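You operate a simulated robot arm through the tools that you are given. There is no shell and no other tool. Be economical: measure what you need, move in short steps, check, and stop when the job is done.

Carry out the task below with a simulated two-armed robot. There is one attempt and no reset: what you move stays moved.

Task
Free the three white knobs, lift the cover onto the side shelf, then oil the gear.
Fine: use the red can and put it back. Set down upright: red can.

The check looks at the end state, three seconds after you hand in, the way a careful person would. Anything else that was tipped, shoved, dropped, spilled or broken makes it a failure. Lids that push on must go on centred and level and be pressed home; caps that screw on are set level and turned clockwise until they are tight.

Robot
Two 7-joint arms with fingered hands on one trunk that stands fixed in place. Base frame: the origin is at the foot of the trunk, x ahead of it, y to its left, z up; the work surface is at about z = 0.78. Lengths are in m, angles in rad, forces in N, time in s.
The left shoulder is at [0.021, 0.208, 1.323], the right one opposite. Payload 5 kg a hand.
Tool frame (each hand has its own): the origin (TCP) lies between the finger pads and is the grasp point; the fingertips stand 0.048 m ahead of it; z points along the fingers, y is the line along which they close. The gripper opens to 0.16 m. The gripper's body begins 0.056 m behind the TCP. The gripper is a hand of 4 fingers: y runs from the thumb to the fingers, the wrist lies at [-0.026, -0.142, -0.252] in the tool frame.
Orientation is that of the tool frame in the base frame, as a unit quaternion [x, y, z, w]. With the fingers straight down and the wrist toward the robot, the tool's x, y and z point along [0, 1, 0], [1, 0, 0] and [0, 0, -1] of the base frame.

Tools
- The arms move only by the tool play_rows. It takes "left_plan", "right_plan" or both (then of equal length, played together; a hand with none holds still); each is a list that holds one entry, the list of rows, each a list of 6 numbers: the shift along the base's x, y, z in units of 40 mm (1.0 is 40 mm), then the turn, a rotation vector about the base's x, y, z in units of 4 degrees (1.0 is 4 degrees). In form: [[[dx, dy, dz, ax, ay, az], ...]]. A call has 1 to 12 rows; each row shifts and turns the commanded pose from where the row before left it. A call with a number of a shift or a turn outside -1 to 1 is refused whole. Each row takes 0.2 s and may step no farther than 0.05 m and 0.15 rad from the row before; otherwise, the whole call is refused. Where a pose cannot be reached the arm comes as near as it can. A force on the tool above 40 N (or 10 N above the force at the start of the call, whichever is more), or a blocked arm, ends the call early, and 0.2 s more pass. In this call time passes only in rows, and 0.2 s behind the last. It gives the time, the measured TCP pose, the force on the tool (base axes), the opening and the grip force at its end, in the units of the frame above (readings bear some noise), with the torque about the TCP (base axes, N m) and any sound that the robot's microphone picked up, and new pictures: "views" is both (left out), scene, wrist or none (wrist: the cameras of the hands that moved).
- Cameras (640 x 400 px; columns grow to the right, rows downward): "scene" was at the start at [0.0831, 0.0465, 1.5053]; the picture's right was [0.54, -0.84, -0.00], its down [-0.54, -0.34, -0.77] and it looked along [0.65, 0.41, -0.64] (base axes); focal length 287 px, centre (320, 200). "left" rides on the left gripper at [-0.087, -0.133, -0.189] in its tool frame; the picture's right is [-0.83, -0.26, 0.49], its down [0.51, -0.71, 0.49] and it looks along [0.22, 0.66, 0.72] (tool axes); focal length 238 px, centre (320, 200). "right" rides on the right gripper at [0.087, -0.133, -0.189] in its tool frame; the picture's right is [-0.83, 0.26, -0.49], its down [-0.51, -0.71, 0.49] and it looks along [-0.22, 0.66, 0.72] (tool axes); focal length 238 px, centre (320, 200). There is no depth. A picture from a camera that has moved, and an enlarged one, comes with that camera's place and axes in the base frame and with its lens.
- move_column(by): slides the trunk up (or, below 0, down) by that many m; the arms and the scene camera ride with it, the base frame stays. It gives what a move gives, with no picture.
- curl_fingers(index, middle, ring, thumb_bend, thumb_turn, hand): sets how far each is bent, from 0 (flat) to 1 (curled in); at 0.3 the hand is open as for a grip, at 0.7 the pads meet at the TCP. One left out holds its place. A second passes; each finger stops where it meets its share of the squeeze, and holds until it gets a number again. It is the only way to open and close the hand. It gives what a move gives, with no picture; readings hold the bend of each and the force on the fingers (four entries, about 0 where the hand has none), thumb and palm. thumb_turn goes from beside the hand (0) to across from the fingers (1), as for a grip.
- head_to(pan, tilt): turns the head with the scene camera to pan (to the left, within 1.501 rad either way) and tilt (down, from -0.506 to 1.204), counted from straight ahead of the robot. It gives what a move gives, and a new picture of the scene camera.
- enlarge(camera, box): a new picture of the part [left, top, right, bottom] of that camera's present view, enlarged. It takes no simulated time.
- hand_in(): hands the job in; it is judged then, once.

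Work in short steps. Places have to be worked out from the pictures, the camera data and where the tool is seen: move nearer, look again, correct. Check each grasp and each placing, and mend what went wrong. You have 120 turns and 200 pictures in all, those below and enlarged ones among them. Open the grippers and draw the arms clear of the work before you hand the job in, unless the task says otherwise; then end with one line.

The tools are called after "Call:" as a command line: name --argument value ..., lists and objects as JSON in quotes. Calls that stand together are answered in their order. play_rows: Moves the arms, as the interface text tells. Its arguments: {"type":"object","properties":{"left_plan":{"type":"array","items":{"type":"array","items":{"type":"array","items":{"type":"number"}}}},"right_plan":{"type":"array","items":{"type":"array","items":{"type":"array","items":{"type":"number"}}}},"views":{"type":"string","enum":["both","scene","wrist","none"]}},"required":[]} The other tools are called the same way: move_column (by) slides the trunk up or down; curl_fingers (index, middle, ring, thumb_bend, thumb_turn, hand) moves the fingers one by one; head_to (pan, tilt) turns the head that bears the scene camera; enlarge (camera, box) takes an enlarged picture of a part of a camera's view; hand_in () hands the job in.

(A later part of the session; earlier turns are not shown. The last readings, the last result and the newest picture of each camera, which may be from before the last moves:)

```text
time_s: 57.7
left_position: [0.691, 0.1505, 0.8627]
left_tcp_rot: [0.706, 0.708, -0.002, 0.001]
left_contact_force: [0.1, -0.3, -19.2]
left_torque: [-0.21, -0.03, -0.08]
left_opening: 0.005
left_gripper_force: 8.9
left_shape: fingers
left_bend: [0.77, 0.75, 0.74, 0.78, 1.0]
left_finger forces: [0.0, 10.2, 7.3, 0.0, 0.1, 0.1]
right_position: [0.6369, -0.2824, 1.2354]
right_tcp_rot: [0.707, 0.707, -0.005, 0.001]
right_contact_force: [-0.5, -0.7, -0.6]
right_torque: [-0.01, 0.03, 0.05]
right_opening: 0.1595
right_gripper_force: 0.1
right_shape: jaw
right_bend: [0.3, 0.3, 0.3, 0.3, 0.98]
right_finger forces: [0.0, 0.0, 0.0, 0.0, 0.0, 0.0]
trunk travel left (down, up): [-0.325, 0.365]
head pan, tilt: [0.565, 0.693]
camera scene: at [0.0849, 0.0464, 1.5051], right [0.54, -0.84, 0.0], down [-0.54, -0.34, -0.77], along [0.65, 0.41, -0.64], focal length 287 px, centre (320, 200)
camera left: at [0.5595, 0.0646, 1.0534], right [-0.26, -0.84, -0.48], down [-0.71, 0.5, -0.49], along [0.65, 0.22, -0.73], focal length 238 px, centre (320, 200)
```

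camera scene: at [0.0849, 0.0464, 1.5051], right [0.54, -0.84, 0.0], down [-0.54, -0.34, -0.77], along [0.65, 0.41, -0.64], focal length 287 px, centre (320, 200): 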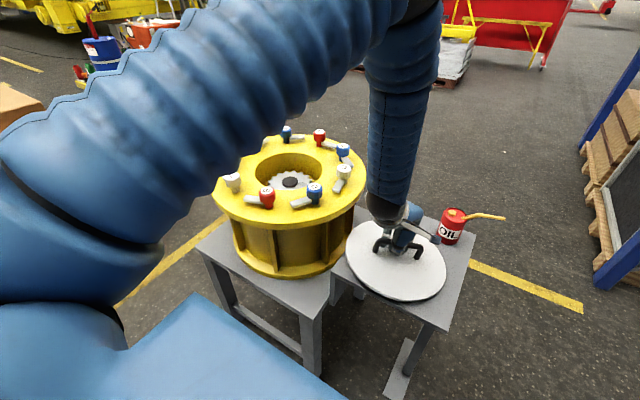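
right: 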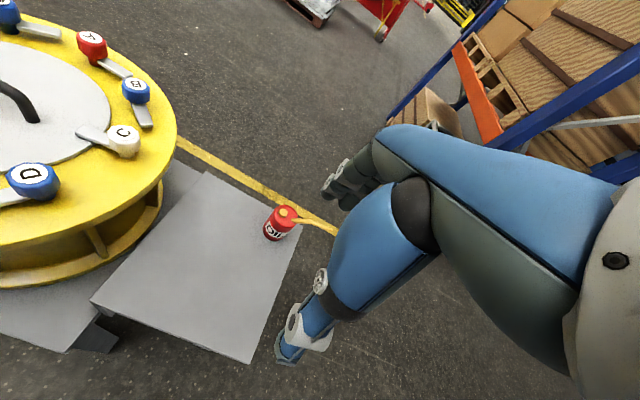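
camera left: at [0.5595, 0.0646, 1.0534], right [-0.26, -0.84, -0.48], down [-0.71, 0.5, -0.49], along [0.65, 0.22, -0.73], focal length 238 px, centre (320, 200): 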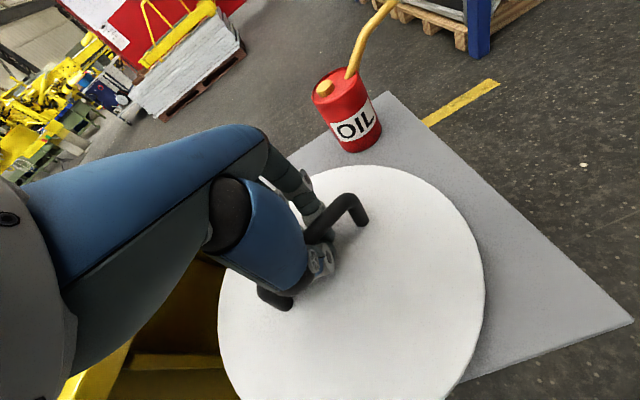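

Good clearance to the can, still ~19 N hanging. Lower in small steps to touch down.

Call:
play_rows --left_plan '[[[0, 0, -0.15, 0, 0, 0], [0, 0, -0.12, 0, 0, 0], [0, 0, -0.12, 0, 0, 0]]]' --views "none"

```text
time_s: 58.5
left_position: [0.6906, 0.1514, 0.8472]
left_tcp_rot: [0.706, 0.709, -0.003, -0.001]
left_contact_force: [-1.3, -0.3, -14.1]
left_torque: [-0.51, -0.2, -0.08]
left_opening: 0.005
left_gripper_force: 10.4
left_shape: fingers
left_bend: [0.78, 0.75, 0.73, 0.78, 1.0]
left_finger forces: [0.0, 10.4, 10.6, 0.1, 0.0, 0.0]
right_position: [0.6355, -0.2816, 1.2355]
right_tcp_rot: [0.707, 0.708, -0.004, 0.002]
right_contact_force: [-0.2, 0.0, -0.5]
right_torque: [0.01, 0.0, -0.05]
right_opening: 0.1593
right_gripper_force: 0.0
right_shape: jaw
right_bend: [0.3, 0.3, 0.3, 0.3, 0.98]
right_finger forces: [0.0, 0.0, 0.0, 0.0, 0.0, 0.0]
trunk travel left (down, up): [-0.325, 0.365]
head pan, tilt: [0.565, 0.693]
```

Load is transferring; a bit lower.

Call:
play_rows --left_plan '[[[0, 0, -0.1, 0, 0, 0], [0, 0, -0.1, 0, 0, 0]]]' --views "none"

Call:
enlarge --camera "scene" --box '[320, 160, 520, 305]'

```text
time_s: 59.1
left_position: [0.6904, 0.1499, 0.8403]
left_tcp_rot: [0.707, 0.708, -0.003, -0.001]
left_contact_force: [-1.3, 1.7, -14.9]
left_torque: [-0.59, -0.19, -0.09]
left_opening: 0.0047
left_gripper_force: 5.7
left_shape: fingers
left_bend: [0.78, 0.75, 0.73, 0.79, 1.0]
left_finger forces: [0.1, 0.0, 11.3, 0.0, 0.0, 0.0]
right_position: [0.6353, -0.2809, 1.2348]
right_tcp_rot: [0.707, 0.708, -0.004, 0.002]
right_contact_force: [0.1, 0.0, -0.3]
right_torque: [0.0, 0.02, 0.0]
right_opening: 0.1594
right_gripper_force: 0.0
right_shape: jaw
right_bend: [0.3, 0.3, 0.3, 0.3, 0.98]
right_finger forces: [0.0, 0.0, 0.0, 0.0, 0.1, 0.0]
trunk travel left (down, up): [-0.325, 0.365]
head pan, tilt: [0.565, 0.693]
```

```text
2.76 times, centred on (420, 232) of scene
camera zoom: at [0.0842, 0.0465, 1.5052], right [0.54, -0.84, 0.0], down [-0.54, -0.34, -0.77], along [0.65, 0.41, -0.64], focal length 791 px, centre (44, 110)
```

zoom: 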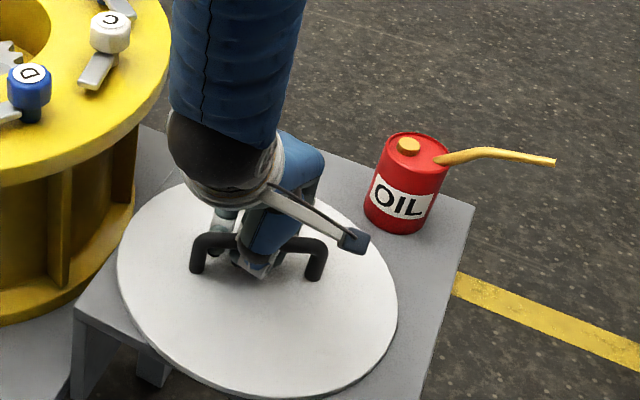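

One edge is down, the +y side is still carried by the ring finger. Lower further gently.

Call:
play_rows --left_plan '[[[0, 0, -0.12, 0, 0, 0], [0, 0, -0.12, 0, 0, 0]]]' --views "none"

```text
time_s: 59.7
left_position: [0.6924, 0.1492, 0.8337]
left_tcp_rot: [0.706, 0.708, 0.0, 0.002]
left_contact_force: [0.9, -2.0, 3.6]
left_torque: [0.07, -0.06, -0.22]
left_opening: 0.0049
left_gripper_force: 4.2
left_shape: fingers
left_bend: [0.79, 0.75, 0.74, 0.79, 1.0]
left_finger forces: [0.0, 0.1, 5.1, 0.1, 2.8, 0.0]
right_position: [0.6352, -0.2842, 1.2355]
right_tcp_rot: [0.707, 0.707, -0.004, 0.002]
right_contact_force: [-0.1, 0.2, 0.8]
right_torque: [0.0, 0.02, 0.01]
right_opening: 0.1596
right_gripper_force: 0.0
right_shape: jaw
right_bend: [0.3, 0.3, 0.3, 0.3, 0.98]
right_finger forces: [0.0, 0.0, 0.0, 0.0, 0.0, 0.0]
trunk travel left (down, up): [-0.325, 0.365]
head pan, tilt: [0.565, 0.693]
```

Cover is resting on the shelf (weight gone). Open in stages, raising in between so fingertips don't press the cover.

Call:
curl_fingers --hand "left" --index 0.62 --middle 0.62 --ring 0.62 --thumb_bend 0.6

Call:
play_rows --left_plan '[[[0, 0, 0.2, 0, 0, 0], [0, 0, 0.2, 0, 0, 0]]]' --views "wrist"

```text
time_s: 60.1
left_position: [0.7023, 0.1495, 0.8433]
left_tcp_rot: [0.705, 0.709, 0.007, 0.011]
left_contact_force: [2.0, -2.1, 35.6]
left_torque: [-0.43, 1.28, 0.06]
left_opening: 0.0412
left_gripper_force: 17.6
left_shape: fingers
left_bend: [0.62, 0.62, 0.62, 0.63, 1.0]
left_finger forces: [0.1, 0.0, 0.1, 0.1, 35.3, 0.1]
right_position: [0.6358, -0.2826, 1.2352]
right_tcp_rot: [0.708, 0.707, -0.004, 0.002]
right_contact_force: [1.4, 1.2, -0.7]
right_torque: [-0.01, 0.14, -0.02]
right_opening: 0.1597
right_gripper_force: 0.0
right_shape: jaw
right_bend: [0.3, 0.3, 0.3, 0.3, 0.98]
right_finger forces: [0.0, 0.0, 0.0, 0.0, 0.1, 0.1]
trunk travel left (down, up): [-0.325, 0.365]
head pan, tilt: [0.565, 0.693]
stopped (left hand): the force on the tool passed its limit at 45 N (the readings are from after the stop); the commanded pose is now the measured one
```

```text
time_s: 60.7
left_position: [0.6942, 0.1494, 0.8536]
left_tcp_rot: [0.705, 0.709, 0.003, 0.005]
left_contact_force: [-0.2, -0.7, 0.5]
left_torque: [0.0, -0.08, 0.01]
left_opening: 0.0468
left_gripper_force: 0.0
left_shape: fingers
left_bend: [0.62, 0.62, 0.62, 0.6, 1.0]
left_finger forces: [0.0, 0.1, 0.1, 0.0, 0.0, 0.0]
right_position: [0.6353, -0.2822, 1.236]
right_tcp_rot: [0.708, 0.707, -0.005, 0.002]
right_contact_force: [-0.7, 0.6, -0.1]
right_torque: [0.02, -0.03, 0.0]
right_opening: 0.1596
right_gripper_force: 0.0
right_shape: jaw
right_bend: [0.3, 0.3, 0.3, 0.3, 0.98]
right_finger forces: [0.0, 0.0, 0.1, 0.0, 0.0, 0.0]
trunk travel left (down, up): [-0.325, 0.365]
head pan, tilt: [0.565, 0.693]
camera left: at [0.5604, 0.0644, 1.0418], right [-0.25, -0.84, -0.49], down [-0.71, 0.5, -0.5], along [0.66, 0.22, -0.72], focal length 238 px, centre (320, 200)
```

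left: 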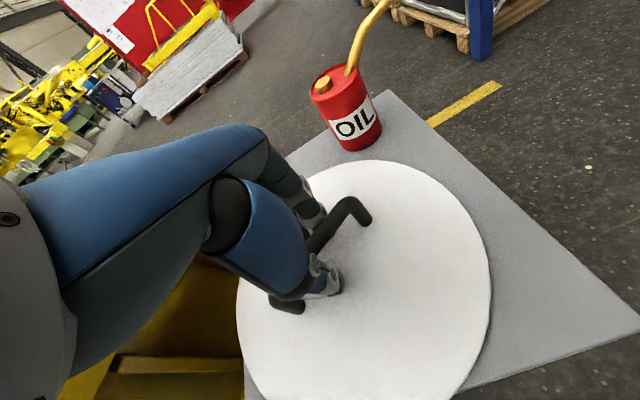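

Free of force. Open wider and lift away from the handle.

Call:
curl_fingers --hand "left" --index 0.5 --middle 0.5 --ring 0.5 --thumb_bend 0.5

Call:
play_rows --left_plan '[[[0, 0, 0.4, 0, 0, 0], [0, 0, 0.6, 0, 0, 0], [0, 0, 0.8, 0, 0, 0], [0, 0, 0.8, 0, 0, 0], [0, 0, 0.8, 0, 0, 0], [0, 0, 0.8, 0, 0, 0]]]' --views "both"

```text
time_s: 61.7
left_position: [0.6969, 0.1503, 0.856]
left_tcp_rot: [0.706, 0.708, 0.003, 0.007]
left_contact_force: [0.1, -0.9, -1.0]
left_torque: [-0.04, 0.0, 0.0]
left_opening: 0.0904
left_gripper_force: 0.2
left_shape: fingers
left_bend: [0.5, 0.5, 0.5, 0.5, 1.0]
left_finger forces: [0.0, 0.0, 0.1, 0.0, 0.0, 0.0]
right_position: [0.6357, -0.2821, 1.2357]
right_tcp_rot: [0.707, 0.708, -0.004, 0.002]
right_contact_force: [-0.1, -0.9, 0.1]
right_torque: [-0.02, -0.05, 0.0]
right_opening: 0.1597
right_gripper_force: 0.0
right_shape: jaw
right_bend: [0.3, 0.3, 0.3, 0.3, 0.98]
right_finger forces: [0.0, 0.0, 0.0, 0.1, 0.0, 0.0]
trunk travel left (down, up): [-0.325, 0.365]
head pan, tilt: [0.565, 0.693]
```

```text
time_s: 63.1
left_position: [0.6954, 0.149, 1.0206]
left_tcp_rot: [0.706, 0.709, 0.002, 0.005]
left_contact_force: [-2.0, 0.3, -0.3]
left_torque: [0.04, -0.11, 0.03]
left_opening: 0.0905
left_gripper_force: 0.2
left_shape: fingers
left_bend: [0.5, 0.5, 0.5, 0.5, 1.0]
left_finger forces: [0.0, 0.0, 0.1, 0.0, 0.0, 0.0]
right_position: [0.6351, -0.281, 1.2367]
right_tcp_rot: [0.707, 0.707, -0.004, 0.002]
right_contact_force: [-1.2, -0.5, 0.3]
right_torque: [-0.01, -0.06, -0.01]
right_opening: 0.1598
right_gripper_force: 0.1
right_shape: jaw
right_bend: [0.3, 0.3, 0.3, 0.3, 0.98]
right_finger forces: [0.0, 0.0, 0.0, 0.1, 0.0, 0.0]
trunk travel left (down, up): [-0.325, 0.365]
head pan, tilt: [0.565, 0.693]
camera scene: at [0.0822, 0.046, 1.5054], right [0.54, -0.84, 0.0], down [-0.54, -0.34, -0.77], along [0.65, 0.41, -0.64], focal length 287 px, centre (320, 200)
camera left: at [0.5609, 0.0636, 1.2098], right [-0.25, -0.84, -0.49], down [-0.71, 0.5, -0.5], along [0.66, 0.22, -0.72], focal length 238 px, centre (320, 200)
```

scene: 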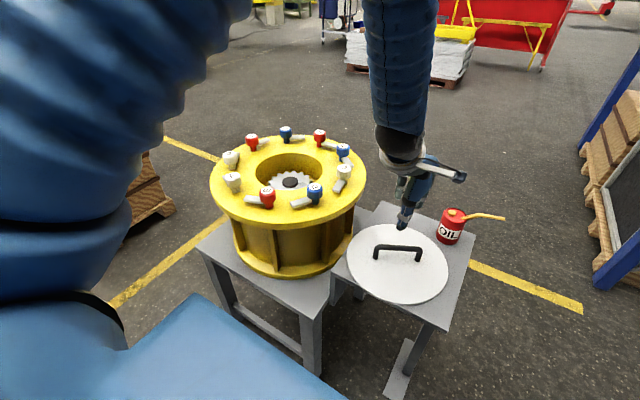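
left: 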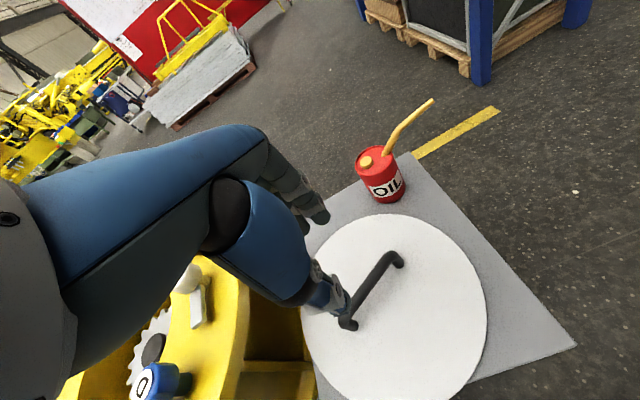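

Cover rests on the shelf. Zoom in to confirm, and to see the can and the gear.

Call:
enlarge --camera "scene" --box '[320, 180, 520, 305]'

Call:
enlarge --camera "left" --box '[300, 80, 500, 280]'

Call:
enlarge --camera "scene" --box '[205, 120, 375, 220]'

```text
3.20 times, centred on (420, 242) of scene
camera zoom: at [0.0822, 0.046, 1.5054], right [0.54, -0.84, 0.0], down [-0.54, -0.34, -0.77], along [0.65, 0.41, -0.64], focal length 917 px, centre (0, 64)
```

zoom: 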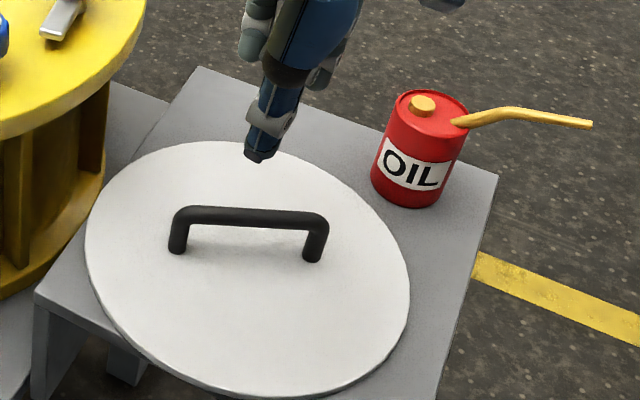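

```text
2.00 times, centred on (400, 180) of left
camera zoom: at [0.5609, 0.0636, 1.2098], right [-0.25, -0.84, -0.49], down [-0.71, 0.5, -0.5], along [0.66, 0.22, -0.72], focal length 477 px, centre (160, 240)
```

zoom: 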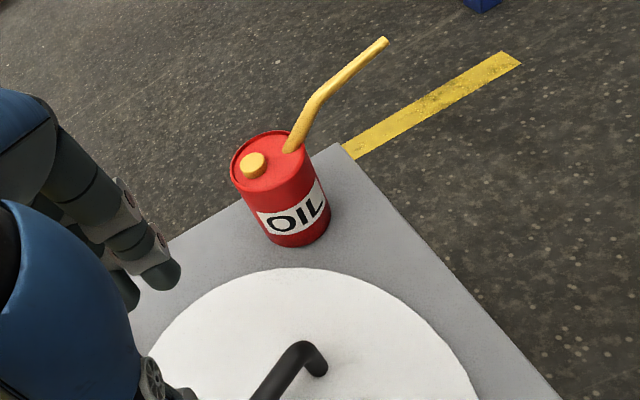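

```text
3.76 times, centred on (290, 170) of scene
camera zoom: at [0.0822, 0.046, 1.5054], right [0.54, -0.84, 0.0], down [-0.54, -0.34, -0.77], along [0.65, 0.41, -0.64], focal length 1079 px, centre (433, 313)
```

zoom: 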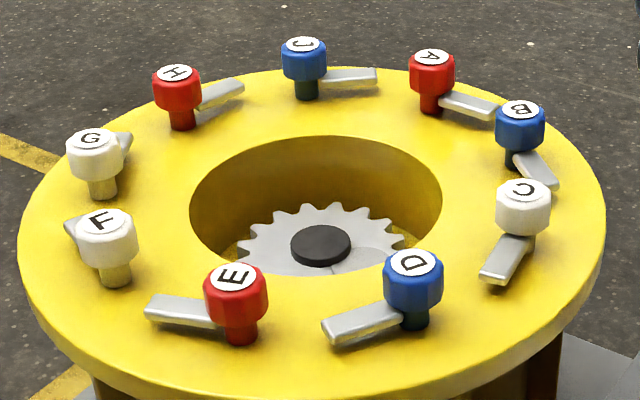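

Cover lies flat on the shelf. Can: axis ≈[0.88,0.037], z 0.78–0.878, spout tip ≈[0.872,−0.079,0.937] pointing −y; gear top ≈[0.749,0.598,0.877]. Plan: grasp the can from its +y side with fingers pointing −y/down ~30° below horizontal, so pouring ends near fingers-down. Reorient now at safe height.

Call:
play_rows --left_plan '[[[0.2, 0.1, 0.06, -1, 0, 0], [0.2, 0.1, 0.06, -1, 0, 0], [0.2, 0.1, 0.06, -1, 0, 0], [0.2, 0.1, 0.06, -1, 0, 0], [0.2, 0.1, 0.06, -1, 0, 0], [0.2, 0.1, 0.06, -1, 0, 0], [0.2, 0.1, 0.06, -1, 0, 0], [0.2, 0.1, 0.06, -1, 0, 0], [0.2, 0.1, 0.06, -1, 0, 0], [0.2, 0.1, 0.06, -1, 0, 0], [0.2, 0.1, 0.06, -1, 0, 0], [0.2, 0.1, 0.06, -1, 0, 0]]]' --views "none"

Call:
play_rows --left_plan '[[[0, 0, 0, -1, 0, 0], [0, 0, 0, -1, 0, 0], [0, 0, 0, -1, 0, 0], [0, 0, 0, 0, 0, 1], [0, 0, 0, 0, 0, 1], [0, 0, 0, 0, 0, 1], [0, 0, 0, 0, 0, 1]]]' --views "both"

Call:
curl_fingers --hand "left" --index 0.33 --middle 0.33 --ring 0.33 --thumb_bend 0.33

```text
time_s: 65.7
left_position: [0.7945, 0.1997, 1.0506]
left_tcp_rot: [0.641, 0.648, -0.287, 0.294]
left_contact_force: [-0.4, -0.3, -0.1]
left_torque: [0.02, 0.03, -0.01]
left_opening: 0.0905
left_gripper_force: 0.1
left_shape: fingers
left_bend: [0.5, 0.5, 0.5, 0.5, 1.0]
left_finger forces: [0.0, 0.0, 0.0, 0.1, 0.0, 0.1]
right_position: [0.6361, -0.2804, 1.2351]
right_tcp_rot: [0.707, 0.707, -0.004, 0.002]
right_contact_force: [0.6, 1.0, -0.2]
right_torque: [-0.09, 0.08, -0.02]
right_opening: 0.1597
right_gripper_force: 0.0
right_shape: jaw
right_bend: [0.3, 0.3, 0.3, 0.3, 0.98]
right_finger forces: [0.1, 0.0, 0.0, 0.1, 0.1, 0.1]
trunk travel left (down, up): [-0.325, 0.365]
head pan, tilt: [0.565, 0.693]
```

```text
time_s: 67.3
left_position: [0.7925, 0.1976, 1.0518]
left_tcp_rot: [0.515, 0.694, -0.298, 0.405]
left_contact_force: [-0.7, -0.2, -0.5]
left_torque: [0.0, 0.0, 0.0]
left_opening: 0.0905
left_gripper_force: 0.1
left_shape: fingers
left_bend: [0.5, 0.5, 0.5, 0.5, 1.0]
left_finger forces: [0.0, 0.1, 0.0, 0.0, 0.0, 0.1]
right_position: [0.635, -0.2828, 1.2356]
right_tcp_rot: [0.707, 0.707, -0.004, 0.002]
right_contact_force: [0.4, -0.6, 0.3]
right_torque: [0.02, -0.01, 0.01]
right_opening: 0.1597
right_gripper_force: 0.0
right_shape: jaw
right_bend: [0.3, 0.3, 0.3, 0.3, 0.98]
right_finger forces: [0.0, 0.0, 0.1, 0.0, 0.1, 0.0]
trunk travel left (down, up): [-0.325, 0.365]
head pan, tilt: [0.565, 0.693]
camera scene: at [0.083, 0.0458, 1.5053], right [0.54, -0.84, 0.0], down [-0.54, -0.34, -0.77], along [0.65, 0.41, -0.64], focal length 287 px, centre (320, 200)
camera left: at [0.6307, 0.276, 1.2206], right [-0.01, -0.88, 0.48], down [-0.63, -0.37, -0.68], along [0.78, -0.31, -0.55], focal length 238 px, centre (320, 200)
```

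scene: 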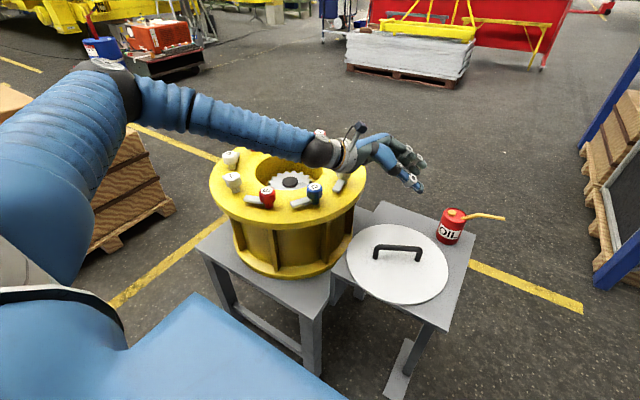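
left: 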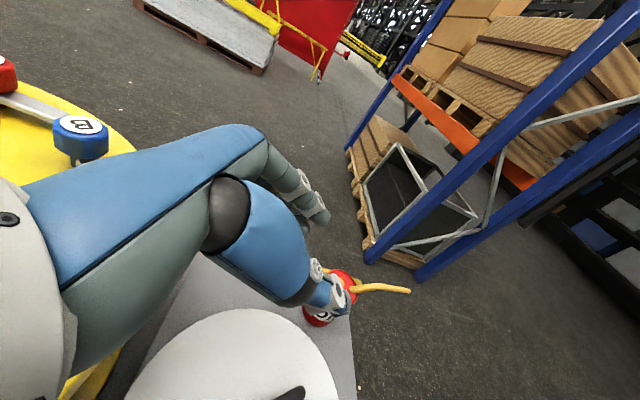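

```text
time_s: 68.3
left_position: [0.7925, 0.1973, 1.0512]
left_tcp_rot: [0.516, 0.693, -0.299, 0.404]
left_contact_force: [0.1, -1.1, 0.9]
left_torque: [-0.01, -0.02, -0.01]
left_opening: 0.158
left_gripper_force: 0.1
left_shape: fingers
left_bend: [0.33, 0.33, 0.33, 0.33, 0.98]
left_finger forces: [0.0, 0.0, 0.1, 0.0, 0.0, 0.1]
right_position: [0.6359, -0.2829, 1.2359]
right_tcp_rot: [0.707, 0.707, -0.004, 0.002]
right_contact_force: [0.3, -0.5, 0.6]
right_torque: [0.02, 0.04, -0.03]
right_opening: 0.1599
right_gripper_force: 0.0
right_shape: jaw
right_bend: [0.3, 0.3, 0.3, 0.3, 0.98]
right_finger forces: [0.1, 0.1, 0.0, 0.1, 0.0, 0.0]
trunk travel left (down, up): [-0.325, 0.365]
head pan, tilt: [0.565, 0.693]
```

Orientation is right (fingers along [0.25,−0.83,−0.49]). Move to a pre-grasp point 0.15 m short of the can along that line.

Call:
play_rows --left_plan '[[[0.31, -0.22, -0.8, 0, 0, 0], [0.31, -0.22, -0.8, 0, 0, 0], [0.31, -0.22, -0.8, 0, 0, 0], [0.31, -0.22, -0.75, 0, 0, 0]]]' --views "both"

Call:
enlarge --camera "scene" --box '[320, 130, 520, 305]'

Call:
enlarge --camera "left" --box '[220, 160, 460, 400]'

```text
time_s: 69.3
left_position: [0.8452, 0.1636, 0.9236]
left_tcp_rot: [0.515, 0.694, -0.298, 0.405]
left_contact_force: [1.5, 1.9, 0.3]
left_torque: [0.05, 0.07, -0.11]
left_opening: 0.1581
left_gripper_force: 0.1
left_shape: fingers
left_bend: [0.33, 0.33, 0.33, 0.33, 0.98]
left_finger forces: [0.0, 0.1, 0.0, 0.0, 0.0, 0.0]
right_position: [0.6371, -0.2816, 1.2352]
right_tcp_rot: [0.707, 0.708, -0.004, 0.001]
right_contact_force: [1.2, -0.3, -0.3]
right_torque: [0.04, 0.05, -0.02]
right_opening: 0.1598
right_gripper_force: 0.1
right_shape: jaw
right_bend: [0.3, 0.3, 0.3, 0.3, 0.98]
right_finger forces: [0.0, 0.0, 0.1, 0.0, 0.0, 0.1]
trunk travel left (down, up): [-0.325, 0.365]
head pan, tilt: [0.565, 0.693]
camera scene: at [0.0841, 0.0461, 1.5052], right [0.54, -0.84, 0.0], down [-0.54, -0.34, -0.77], along [0.65, 0.41, -0.64], focal length 287 px, centre (320, 200)
camera left: at [0.6827, 0.2416, 1.0923], right [-0.01, -0.88, 0.48], down [-0.63, -0.37, -0.68], along [0.78, -0.31, -0.55], focal length 238 px, centre (320, 200)
```

scene: 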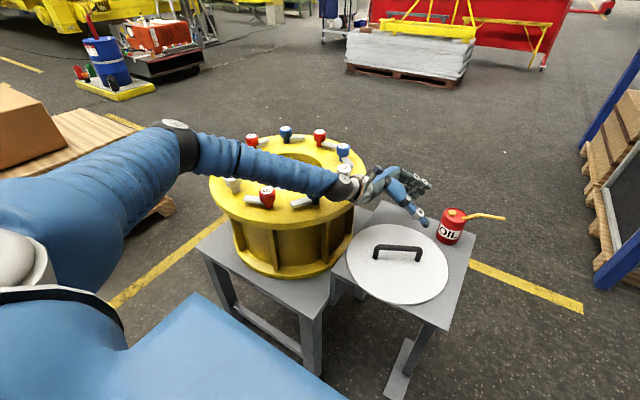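
left: 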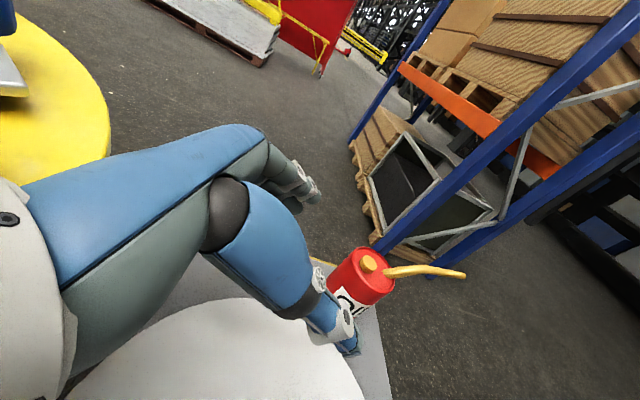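

```text
2.29 times, centred on (420, 218) of scene
camera zoom: at [0.0841, 0.0461, 1.5052], right [0.54, -0.84, 0.0], down [-0.54, -0.34, -0.77], along [0.65, 0.41, -0.64], focal length 655 px, centre (91, 160)
```

zoom: 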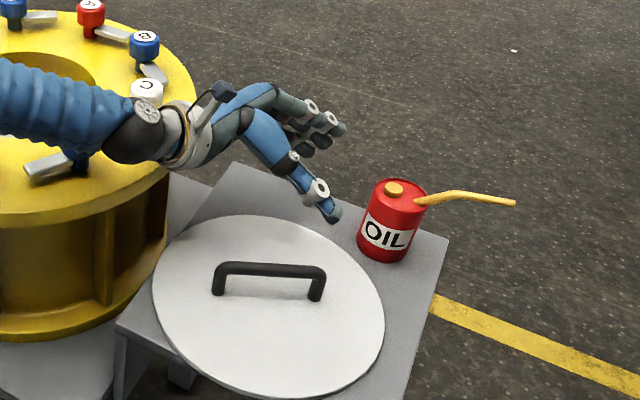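

```text
1.67 times, centred on (340, 280) of left
camera zoom: at [0.6827, 0.2416, 1.0923], right [-0.01, -0.88, 0.48], down [-0.63, -0.37, -0.68], along [0.78, -0.31, -0.55], focal length 397 px, centre (287, 67)
```

zoom: 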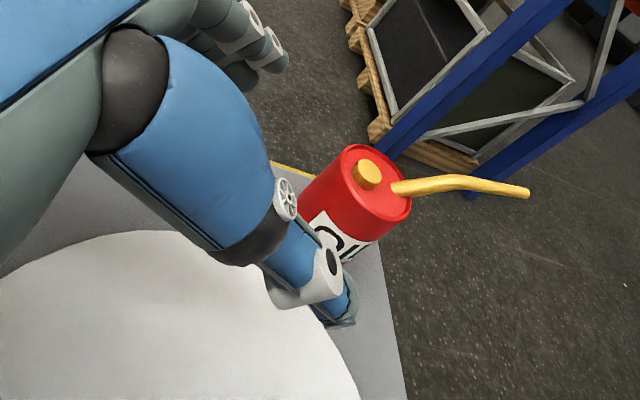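

Geometry confirms the can axis at [0.879,0.038]. Advance along the finger line, slightly higher for ring-finger clearance.

Call:
play_rows --left_plan '[[[0.22, -0.79, -0.42, 0, 0, 0], [0.22, -0.79, -0.42, 0, 0, 0], [0.22, -0.79, -0.42, 0, 0, 0]]]' --views "wrist"

Call:
enlarge --camera "scene" --box '[360, 150, 520, 275]'

Call:
enlarge --camera "left" --box '[220, 160, 460, 400]'

```text
time_s: 70.1
left_position: [0.8718, 0.0684, 0.8729]
left_tcp_rot: [0.515, 0.695, -0.297, 0.404]
left_contact_force: [1.6, 1.4, -0.1]
left_torque: [-0.06, 0.07, -0.15]
left_opening: 0.1581
left_gripper_force: 0.0
left_shape: fingers
left_bend: [0.33, 0.33, 0.33, 0.33, 0.98]
left_finger forces: [0.0, 0.0, 0.0, 0.0, 0.0, 0.0]
right_position: [0.6366, -0.2837, 1.2352]
right_tcp_rot: [0.707, 0.707, -0.004, 0.001]
right_contact_force: [0.1, -2.2, -0.9]
right_torque: [0.16, 0.05, 0.05]
right_opening: 0.1597
right_gripper_force: 0.1
right_shape: jaw
right_bend: [0.3, 0.3, 0.3, 0.3, 0.98]
right_finger forces: [0.0, 0.1, 0.1, 0.0, 0.0, 0.0]
trunk travel left (down, up): [-0.325, 0.365]
head pan, tilt: [0.565, 0.693]
camera left: at [0.7081, 0.1454, 1.0431], right [-0.01, -0.88, 0.48], down [-0.63, -0.37, -0.69], along [0.78, -0.3, -0.55], focal length 238 px, centre (320, 200)
```

left: 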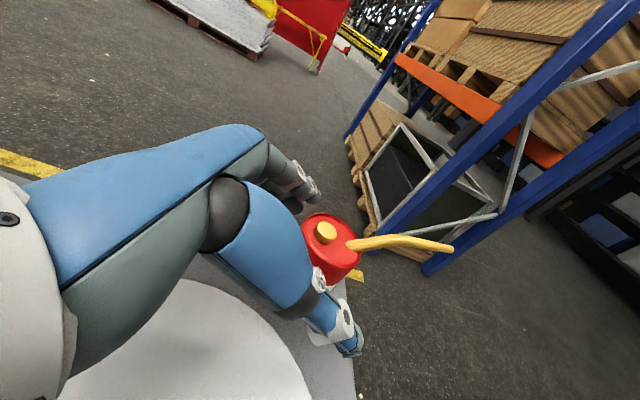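

```text
3.20 times, centred on (440, 212) of scene
camera zoom: at [0.0841, 0.0447, 1.5052], right [0.54, -0.84, 0.0], down [-0.54, -0.34, -0.77], along [0.65, 0.41, -0.64], focal length 917 px, centre (-64, 160)
```

zoom: 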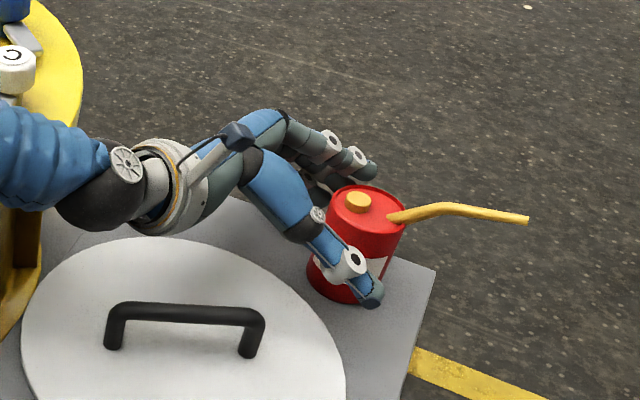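

```text
1.67 times, centred on (340, 280) of left
camera zoom: at [0.7081, 0.1454, 1.0431], right [-0.01, -0.88, 0.48], down [-0.63, -0.37, -0.69], along [0.78, -0.3, -0.55], focal length 397 px, centre (287, 67)
```

zoom: 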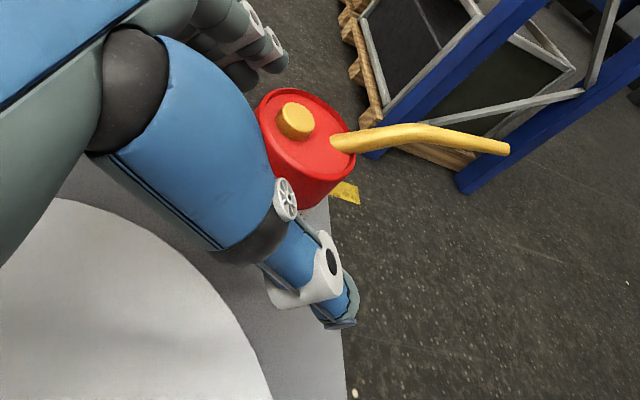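

Can is between thumb and fingers. Advance the final 3 cm and close gently.

Call:
play_rows --left_plan '[[[0.16, -0.7, -0.4, 0, 0, 0], [0, 0, 0, 0, 0, 0]]]' --views "none"

Call:
curl_fingers --hand "left" --index 0.54 --middle 0.54 --ring 0.54 --thumb_bend 0.54

Call:
enlarge --camera "scene" --box '[360, 150, 520, 275]'

Call:
enlarge --camera "left" --box '[220, 160, 460, 400]'

```text
time_s: 70.7
left_position: [0.876, 0.0415, 0.8597]
left_tcp_rot: [0.516, 0.693, -0.299, 0.404]
left_contact_force: [0.5, 1.6, 0.9]
left_torque: [0.02, -0.03, 0.02]
left_opening: 0.158
left_gripper_force: 0.0
left_shape: fingers
left_bend: [0.33, 0.33, 0.33, 0.33, 0.98]
left_finger forces: [0.1, 0.1, 0.0, 0.0, 0.0, 0.1]
right_position: [0.6354, -0.2804, 1.2365]
right_tcp_rot: [0.707, 0.707, -0.005, 0.003]
right_contact_force: [-0.4, 1.1, 1.3]
right_torque: [-0.14, -0.03, -0.03]
right_opening: 0.1598
right_gripper_force: 0.0
right_shape: jaw
right_bend: [0.3, 0.3, 0.3, 0.3, 0.98]
right_finger forces: [0.0, 0.1, 0.0, 0.0, 0.1, 0.1]
trunk travel left (down, up): [-0.325, 0.365]
head pan, tilt: [0.565, 0.693]
```

```text
time_s: 71.7
left_position: [0.8755, 0.0388, 0.8599]
left_tcp_rot: [0.515, 0.695, -0.298, 0.403]
left_contact_force: [-0.4, -0.5, -0.8]
left_torque: [0.01, -0.01, 0.0]
left_opening: 0.0759
left_gripper_force: 1.6
left_shape: fingers
left_bend: [0.54, 0.54, 0.53, 0.54, 1.0]
left_finger forces: [0.0, 0.0, 1.0, 0.0, 1.4, 0.0]
right_position: [0.6365, -0.2819, 1.2372]
right_tcp_rot: [0.707, 0.707, -0.005, 0.001]
right_contact_force: [0.0, 0.7, 0.4]
right_torque: [-0.03, 0.01, 0.01]
right_opening: 0.1598
right_gripper_force: 0.1
right_shape: jaw
right_bend: [0.3, 0.3, 0.3, 0.3, 0.98]
right_finger forces: [0.0, 0.0, 0.0, 0.0, 0.1, 0.1]
trunk travel left (down, up): [-0.325, 0.365]
head pan, tilt: [0.565, 0.693]
```

```text
3.20 times, centred on (440, 212) of scene
camera zoom: at [0.0833, 0.0461, 1.5053], right [0.54, -0.84, 0.0], down [-0.54, -0.34, -0.77], along [0.65, 0.41, -0.64], focal length 917 px, centre (-64, 160)
```

zoom: 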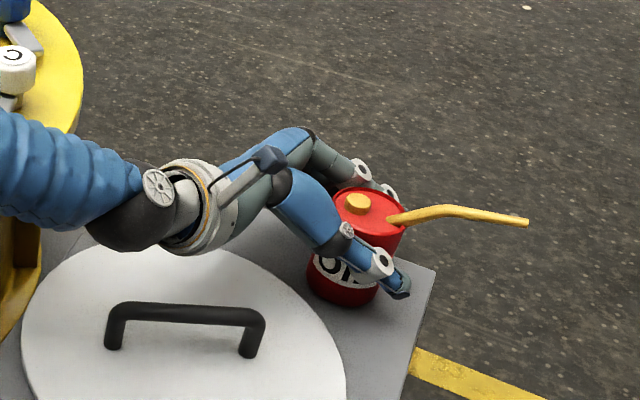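

```text
1.67 times, centred on (340, 280) of left
camera zoom: at [0.7134, 0.1175, 1.0282], right [-0.01, -0.88, 0.48], down [-0.63, -0.37, -0.68], along [0.78, -0.31, -0.55], focal length 397 px, centre (287, 67)
```

zoom: 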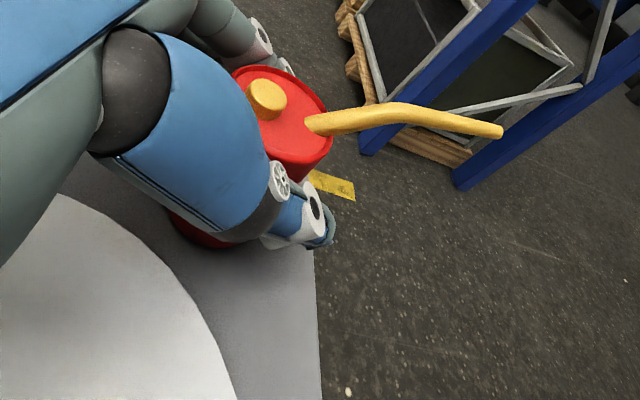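

Light touch on both sides, can undisturbed. Tighten.

Call:
curl_fingers --hand "left" --index 0.68 --middle 0.68 --ring 0.68 --thumb_bend 0.68

Call:
play_rows --left_plan '[[[0, 0, 0.3, 0, 0, 0], [0, 0, 0.4, 0, 0, 0]]]' --views "both"

Call:
enlarge --camera "scene" --box '[360, 150, 520, 275]'

```text
time_s: 72.7
left_position: [0.8767, 0.0387, 0.8604]
left_tcp_rot: [0.516, 0.694, -0.298, 0.404]
left_contact_force: [0.7, 0.4, 0.7]
left_torque: [0.09, -0.23, -0.04]
left_opening: 0.064
left_gripper_force: 35.6
left_shape: fingers
left_bend: [0.58, 0.6, 0.57, 0.58, 1.0]
left_finger forces: [17.0, 9.0, 11.0, 0.1, 35.5, 0.1]
right_position: [0.6345, -0.2819, 1.236]
right_tcp_rot: [0.707, 0.707, -0.004, 0.002]
right_contact_force: [-0.2, -0.3, -0.8]
right_torque: [-0.02, 0.02, -0.01]
right_opening: 0.1597
right_gripper_force: 0.1
right_shape: jaw
right_bend: [0.3, 0.3, 0.3, 0.3, 0.98]
right_finger forces: [0.0, 0.0, 0.0, 0.0, 0.1, 0.0]
trunk travel left (down, up): [-0.325, 0.365]
head pan, tilt: [0.565, 0.693]
```

```text
time_s: 73.3
left_position: [0.8744, 0.0404, 0.886]
left_tcp_rot: [0.516, 0.694, -0.299, 0.403]
left_contact_force: [-0.5, -0.6, -3.3]
left_torque: [-0.07, -0.07, 0.07]
left_opening: 0.0643
left_gripper_force: 35.8
left_shape: fingers
left_bend: [0.58, 0.6, 0.57, 0.58, 1.0]
left_finger forces: [16.8, 8.8, 10.2, 0.0, 35.9, 0.0]
right_position: [0.6352, -0.2825, 1.2359]
right_tcp_rot: [0.707, 0.707, -0.004, 0.001]
right_contact_force: [0.1, -0.3, -0.2]
right_torque: [-0.01, -0.01, -0.02]
right_opening: 0.1594
right_gripper_force: 0.1
right_shape: jaw
right_bend: [0.3, 0.3, 0.3, 0.3, 0.98]
right_finger forces: [0.1, 0.0, 0.1, 0.1, 0.1, 0.0]
trunk travel left (down, up): [-0.325, 0.365]
head pan, tilt: [0.565, 0.693]
camera scene: at [0.0831, 0.0458, 1.5053], right [0.54, -0.84, 0.0], down [-0.54, -0.34, -0.77], along [0.65, 0.41, -0.64], focal length 287 px, centre (320, 200)
camera left: at [0.7123, 0.1183, 1.0556], right [-0.01, -0.88, 0.48], down [-0.63, -0.37, -0.68], along [0.78, -0.31, -0.55], focal length 238 px, centre (320, 200)
```

scene: 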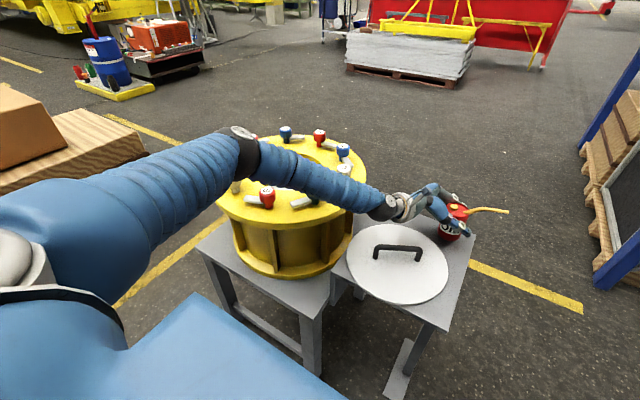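
left: 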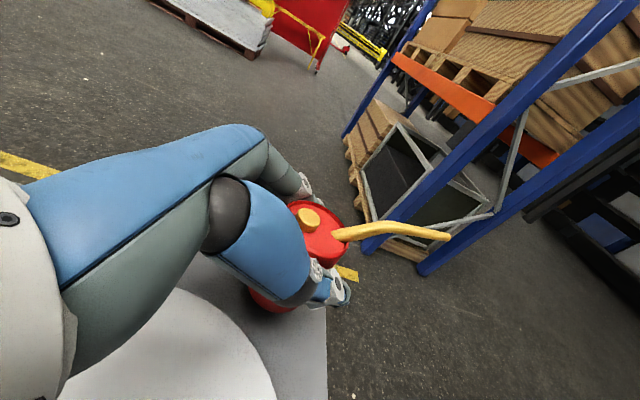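

```text
3.20 times, centred on (440, 212) of scene
camera zoom: at [0.0831, 0.0458, 1.5053], right [0.54, -0.84, 0.0], down [-0.54, -0.34, -0.77], along [0.65, 0.41, -0.64], focal length 917 px, centre (-64, 160)
```

zoom: 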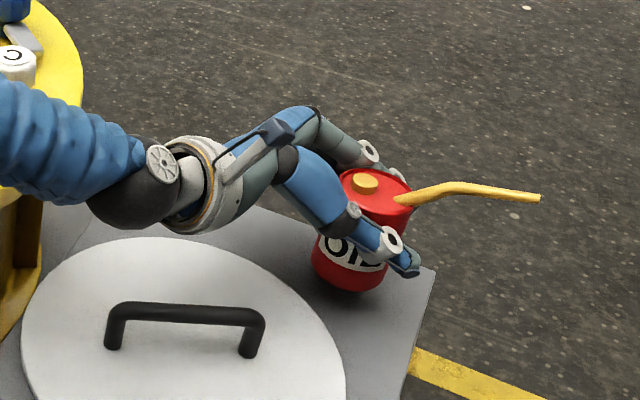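

Can lifted upright with a firm 36 N grip. Raise to clear the knobs, then carry to the housing with 48° yaw so the spout will point over the gear from between F and G.

Call:
play_rows --left_plan '[[[0, 0, 0.9, 0, 0, 0], [0, 0, 1, 0, 0, 0], [0, 0, 1, 0, 0, 0], [0, 0, 1, 0, 0, 0], [0, 0, 1, 0, 0, 0], [0, 0, 1, 0, 0, 0], [0, 0, 0.3, 0, 0, 0]]]' --views "none"

Call:
play_rows --left_plan '[[[-0.3, 0.7, 0, 0, 0, 1], [-0.3, 0.89, 0, 0, 0, 1], [-0.3, 0.89, 0, 0, 0, 1], [-0.3, 0.89, 0, 0, 0, 1], [-0.3, 0.89, 0, 0, 0, 1], [-0.3, 0.89, 0, 0, 0, 1], [-0.3, 0.89, 0, 0, 0, 1], [-0.3, 0.89, 0, 0, 0, 1], [-0.3, 0.89, 0, 0, 0, 1]]]' --views "both"

```text
time_s: 74.9
left_position: [0.8753, 0.0392, 1.1327]
left_tcp_rot: [0.516, 0.694, -0.298, 0.404]
left_contact_force: [0.3, 0.2, -3.2]
left_torque: [-0.04, -0.02, -0.01]
left_opening: 0.0644
left_gripper_force: 35.7
left_shape: fingers
left_bend: [0.58, 0.6, 0.57, 0.58, 1.0]
left_finger forces: [17.0, 8.7, 10.1, 0.1, 35.6, 0.0]
right_position: [0.6366, -0.2818, 1.2359]
right_tcp_rot: [0.707, 0.707, -0.004, 0.001]
right_contact_force: [-0.1, -0.5, 0.6]
right_torque: [0.02, 0.01, -0.01]
right_opening: 0.1595
right_gripper_force: 0.0
right_shape: jaw
right_bend: [0.3, 0.3, 0.3, 0.3, 0.98]
right_finger forces: [0.1, 0.0, 0.1, 0.1, 0.1, 0.1]
trunk travel left (down, up): [-0.325, 0.365]
head pan, tilt: [0.565, 0.693]
```

```text
time_s: 76.9
left_position: [0.7682, 0.3538, 1.1348]
left_tcp_rot: [0.277, 0.819, -0.16, 0.477]
left_contact_force: [-0.3, 1.1, -2.9]
left_torque: [0.0, 0.0, -0.02]
left_opening: 0.0638
left_gripper_force: 35.8
left_shape: fingers
left_bend: [0.58, 0.6, 0.57, 0.59, 1.0]
left_finger forces: [16.8, 8.7, 10.0, 0.1, 35.4, 0.0]
right_position: [0.6349, -0.2814, 1.2376]
right_tcp_rot: [0.707, 0.707, -0.003, 0.003]
right_contact_force: [-0.3, 0.4, 1.0]
right_torque: [-0.1, -0.02, -0.01]
right_opening: 0.1599
right_gripper_force: 0.1
right_shape: jaw
right_bend: [0.3, 0.3, 0.3, 0.3, 0.98]
right_finger forces: [0.1, 0.0, 0.0, 0.0, 0.0, 0.0]
trunk travel left (down, up): [-0.325, 0.365]
head pan, tilt: [0.565, 0.693]
camera scene: at [0.0826, 0.0475, 1.5053], right [0.53, -0.84, 0.0], down [-0.54, -0.34, -0.77], along [0.65, 0.41, -0.64], focal length 287 px, centre (320, 200)
camera left: at [0.5912, 0.321, 1.3041], right [0.51, -0.71, 0.48], down [-0.29, -0.67, -0.68], along [0.81, 0.21, -0.55], focal length 238 px, centre (320, 200)
```

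scene: 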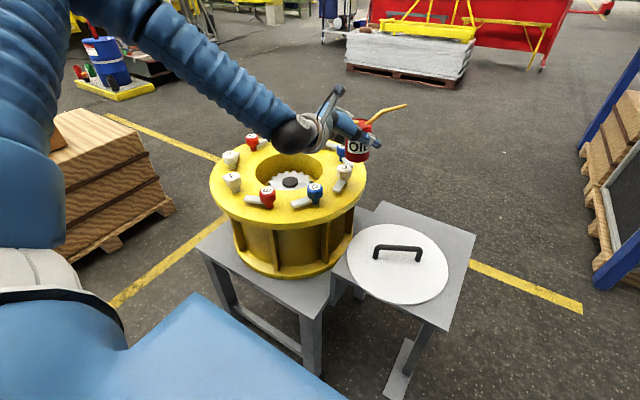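
left: 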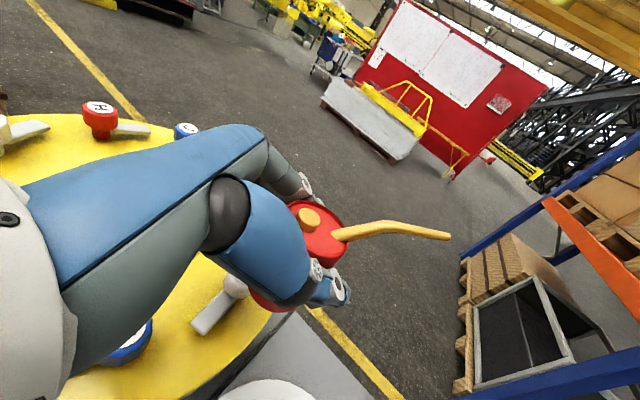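

Upright and stable. Continue to above the F–G side of the housing.

Call:
play_rows --left_plan '[[[-0.29, 0.85, 0, 0, 0, 1], [-0.29, 0.91, 0, 0, 0, 1], [-0.29, 0.91, 0, 0, 0, 1], [-0.29, 0.91, 0, 0, 0, 0], [-0.29, 0.91, 0, 0, 0, 0], [-0.29, 0.91, 0, 0, 0, 0], [-0.29, 0.91, 0, 0, 0, 0], [-0.29, 0.91, 0, 0, 0, 0], [-0.29, 0.91, 0, 0, 0, 0]]]' --views "both"

Call:
enlarge --camera "scene" --box '[190, 70, 390, 220]'

```text
time_s: 78.9
left_position: [0.6636, 0.6789, 1.1334]
left_tcp_rot: [0.189, 0.844, -0.11, 0.49]
left_contact_force: [-0.8, 0.5, -2.8]
left_torque: [-0.03, -0.04, -0.06]
left_opening: 0.0635
left_gripper_force: 35.3
left_shape: fingers
left_bend: [0.58, 0.6, 0.57, 0.59, 1.0]
left_finger forces: [16.8, 8.6, 10.1, 0.0, 34.9, 0.0]
right_position: [0.6349, -0.2818, 1.237]
right_tcp_rot: [0.707, 0.707, -0.005, 0.004]
right_contact_force: [0.0, 0.6, 0.4]
right_torque: [-0.06, -0.02, -0.05]
right_opening: 0.1595
right_gripper_force: 0.2
right_shape: jaw
right_bend: [0.3, 0.3, 0.3, 0.3, 0.98]
right_finger forces: [0.1, 0.0, 0.1, 0.1, 0.0, 0.0]
trunk travel left (down, up): [-0.325, 0.365]
head pan, tilt: [0.565, 0.693]
camera scene: at [0.0827, 0.0479, 1.5053], right [0.53, -0.84, 0.0], down [-0.54, -0.34, -0.77], along [0.65, 0.41, -0.64], focal length 287 px, centre (320, 200)
camera left: at [0.4968, 0.6114, 1.3021], right [0.65, -0.59, 0.48], down [-0.14, -0.72, -0.68], along [0.75, 0.37, -0.55], focal length 238 px, centre (320, 200)
```

scene: 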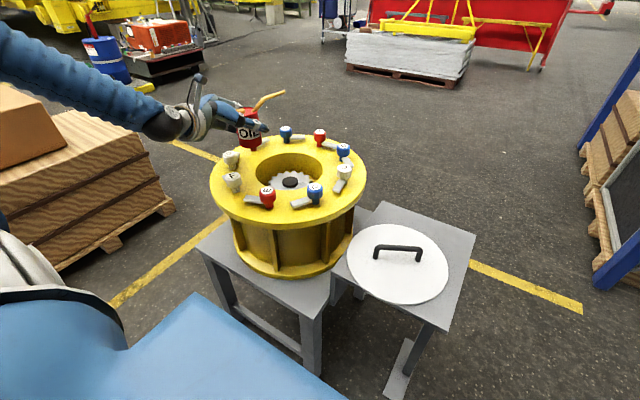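
left: 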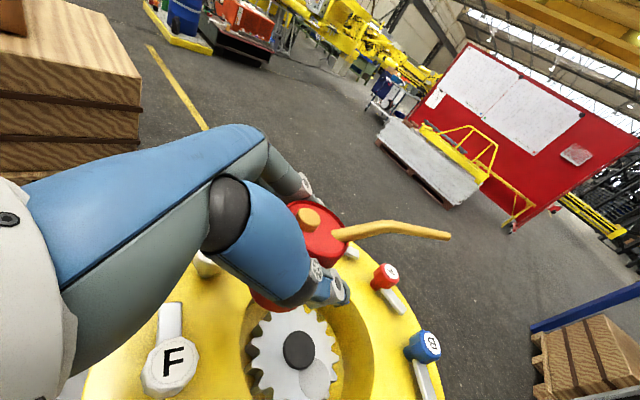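

```text
2.67 times, centred on (290, 145) of scene
camera zoom: at [0.0827, 0.0479, 1.5053], right [0.53, -0.84, 0.0], down [-0.54, -0.34, -0.77], along [0.65, 0.41, -0.64], focal length 764 px, centre (400, 347)
```

zoom: 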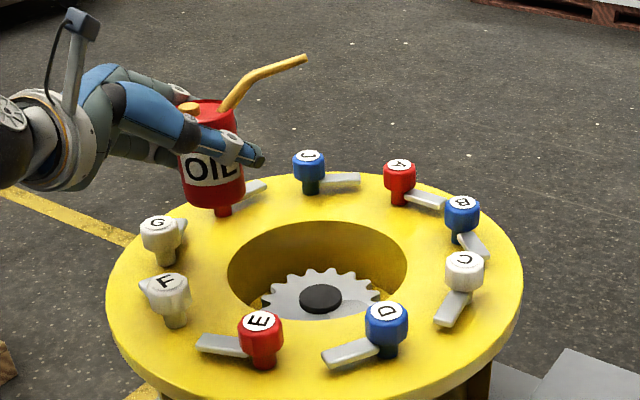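

Spout tip is now over the gear hub ([0.747,0.598]). Start tilting about the axis across the spout, 40° first, keeping the tip over the gear.

Call:
play_rows --left_plan '[[[-0.068, 0.066, 0, 0.7, 0.714, 0], [-0.068, 0.066, 0, 0.7, 0.714, 0], [-0.068, 0.066, 0, 0.7, 0.714, 0], [-0.068, 0.066, 0, 0.7, 0.714, 0], [-0.068, 0.066, 0, 0.7, 0.714, 0], [0, 0, -0.13, 0.7, 0.714, 0], [0, 0, -0.13, 0.7, 0.714, 0], [0, 0, -0.13, 0.7, 0.714, 0], [0, 0, -0.13, 0.7, 0.714, 0], [0, 0, -0.13, 0.7, 0.714, 0]]]' --views "both"

Call:
enlarge --camera "scene" --box '[190, 70, 390, 220]'

```text
time_s: 81.1
left_position: [0.6504, 0.6908, 1.1081]
left_tcp_rot: [0.268, 0.939, 0.053, 0.209]
left_contact_force: [1.2, -0.4, -2.5]
left_torque: [-0.01, -0.04, 0.03]
left_opening: 0.0638
left_gripper_force: 35.1
left_shape: fingers
left_bend: [0.58, 0.6, 0.57, 0.59, 1.0]
left_finger forces: [16.6, 8.6, 9.8, 0.1, 35.0, 0.1]
right_position: [0.6368, -0.2835, 1.2341]
right_tcp_rot: [0.707, 0.707, -0.004, 0.003]
right_contact_force: [0.8, 0.6, -1.0]
right_torque: [0.05, 0.06, 0.02]
right_opening: 0.1596
right_gripper_force: 0.0
right_shape: jaw
right_bend: [0.3, 0.3, 0.3, 0.3, 0.98]
right_finger forces: [0.1, 0.0, 0.1, 0.0, 0.0, 0.0]
trunk travel left (down, up): [-0.325, 0.365]
head pan, tilt: [0.565, 0.693]
camera scene: at [0.0841, 0.0454, 1.5052], right [0.54, -0.84, 0.0], down [-0.54, -0.34, -0.77], along [0.65, 0.41, -0.64], focal length 287 px, centre (320, 200)
camera left: at [0.5739, 0.5344, 1.2832], right [0.72, -0.66, -0.19], down [-0.52, -0.34, -0.78], along [0.45, 0.66, -0.59], focal length 238 px, centre (320, 200)
```

scene: 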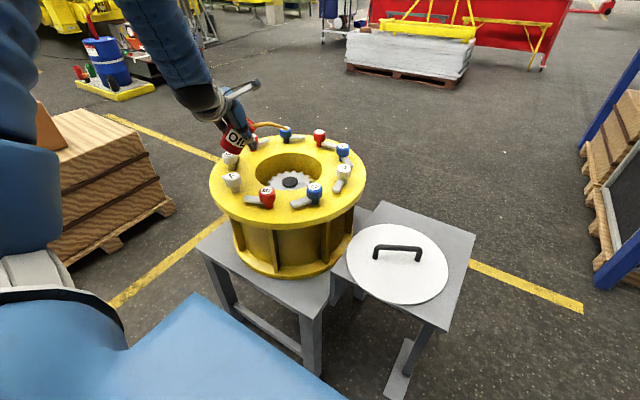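
left: 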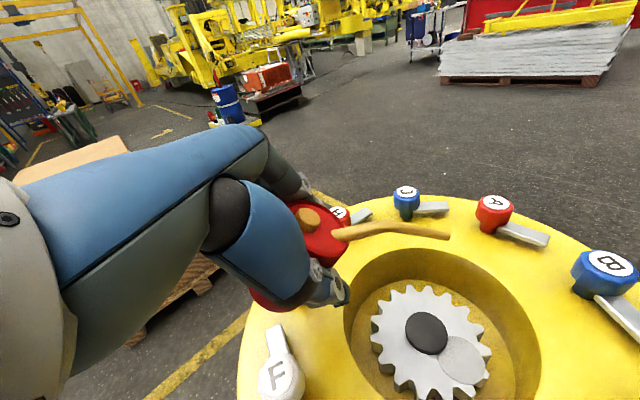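

```text
2.67 times, centred on (290, 145) of scene
camera zoom: at [0.0841, 0.0454, 1.5052], right [0.54, -0.84, 0.0], down [-0.54, -0.34, -0.77], along [0.65, 0.41, -0.64], focal length 764 px, centre (400, 347)
```

zoom: 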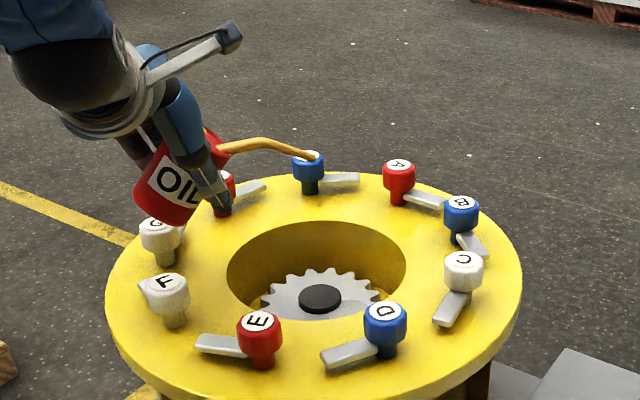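

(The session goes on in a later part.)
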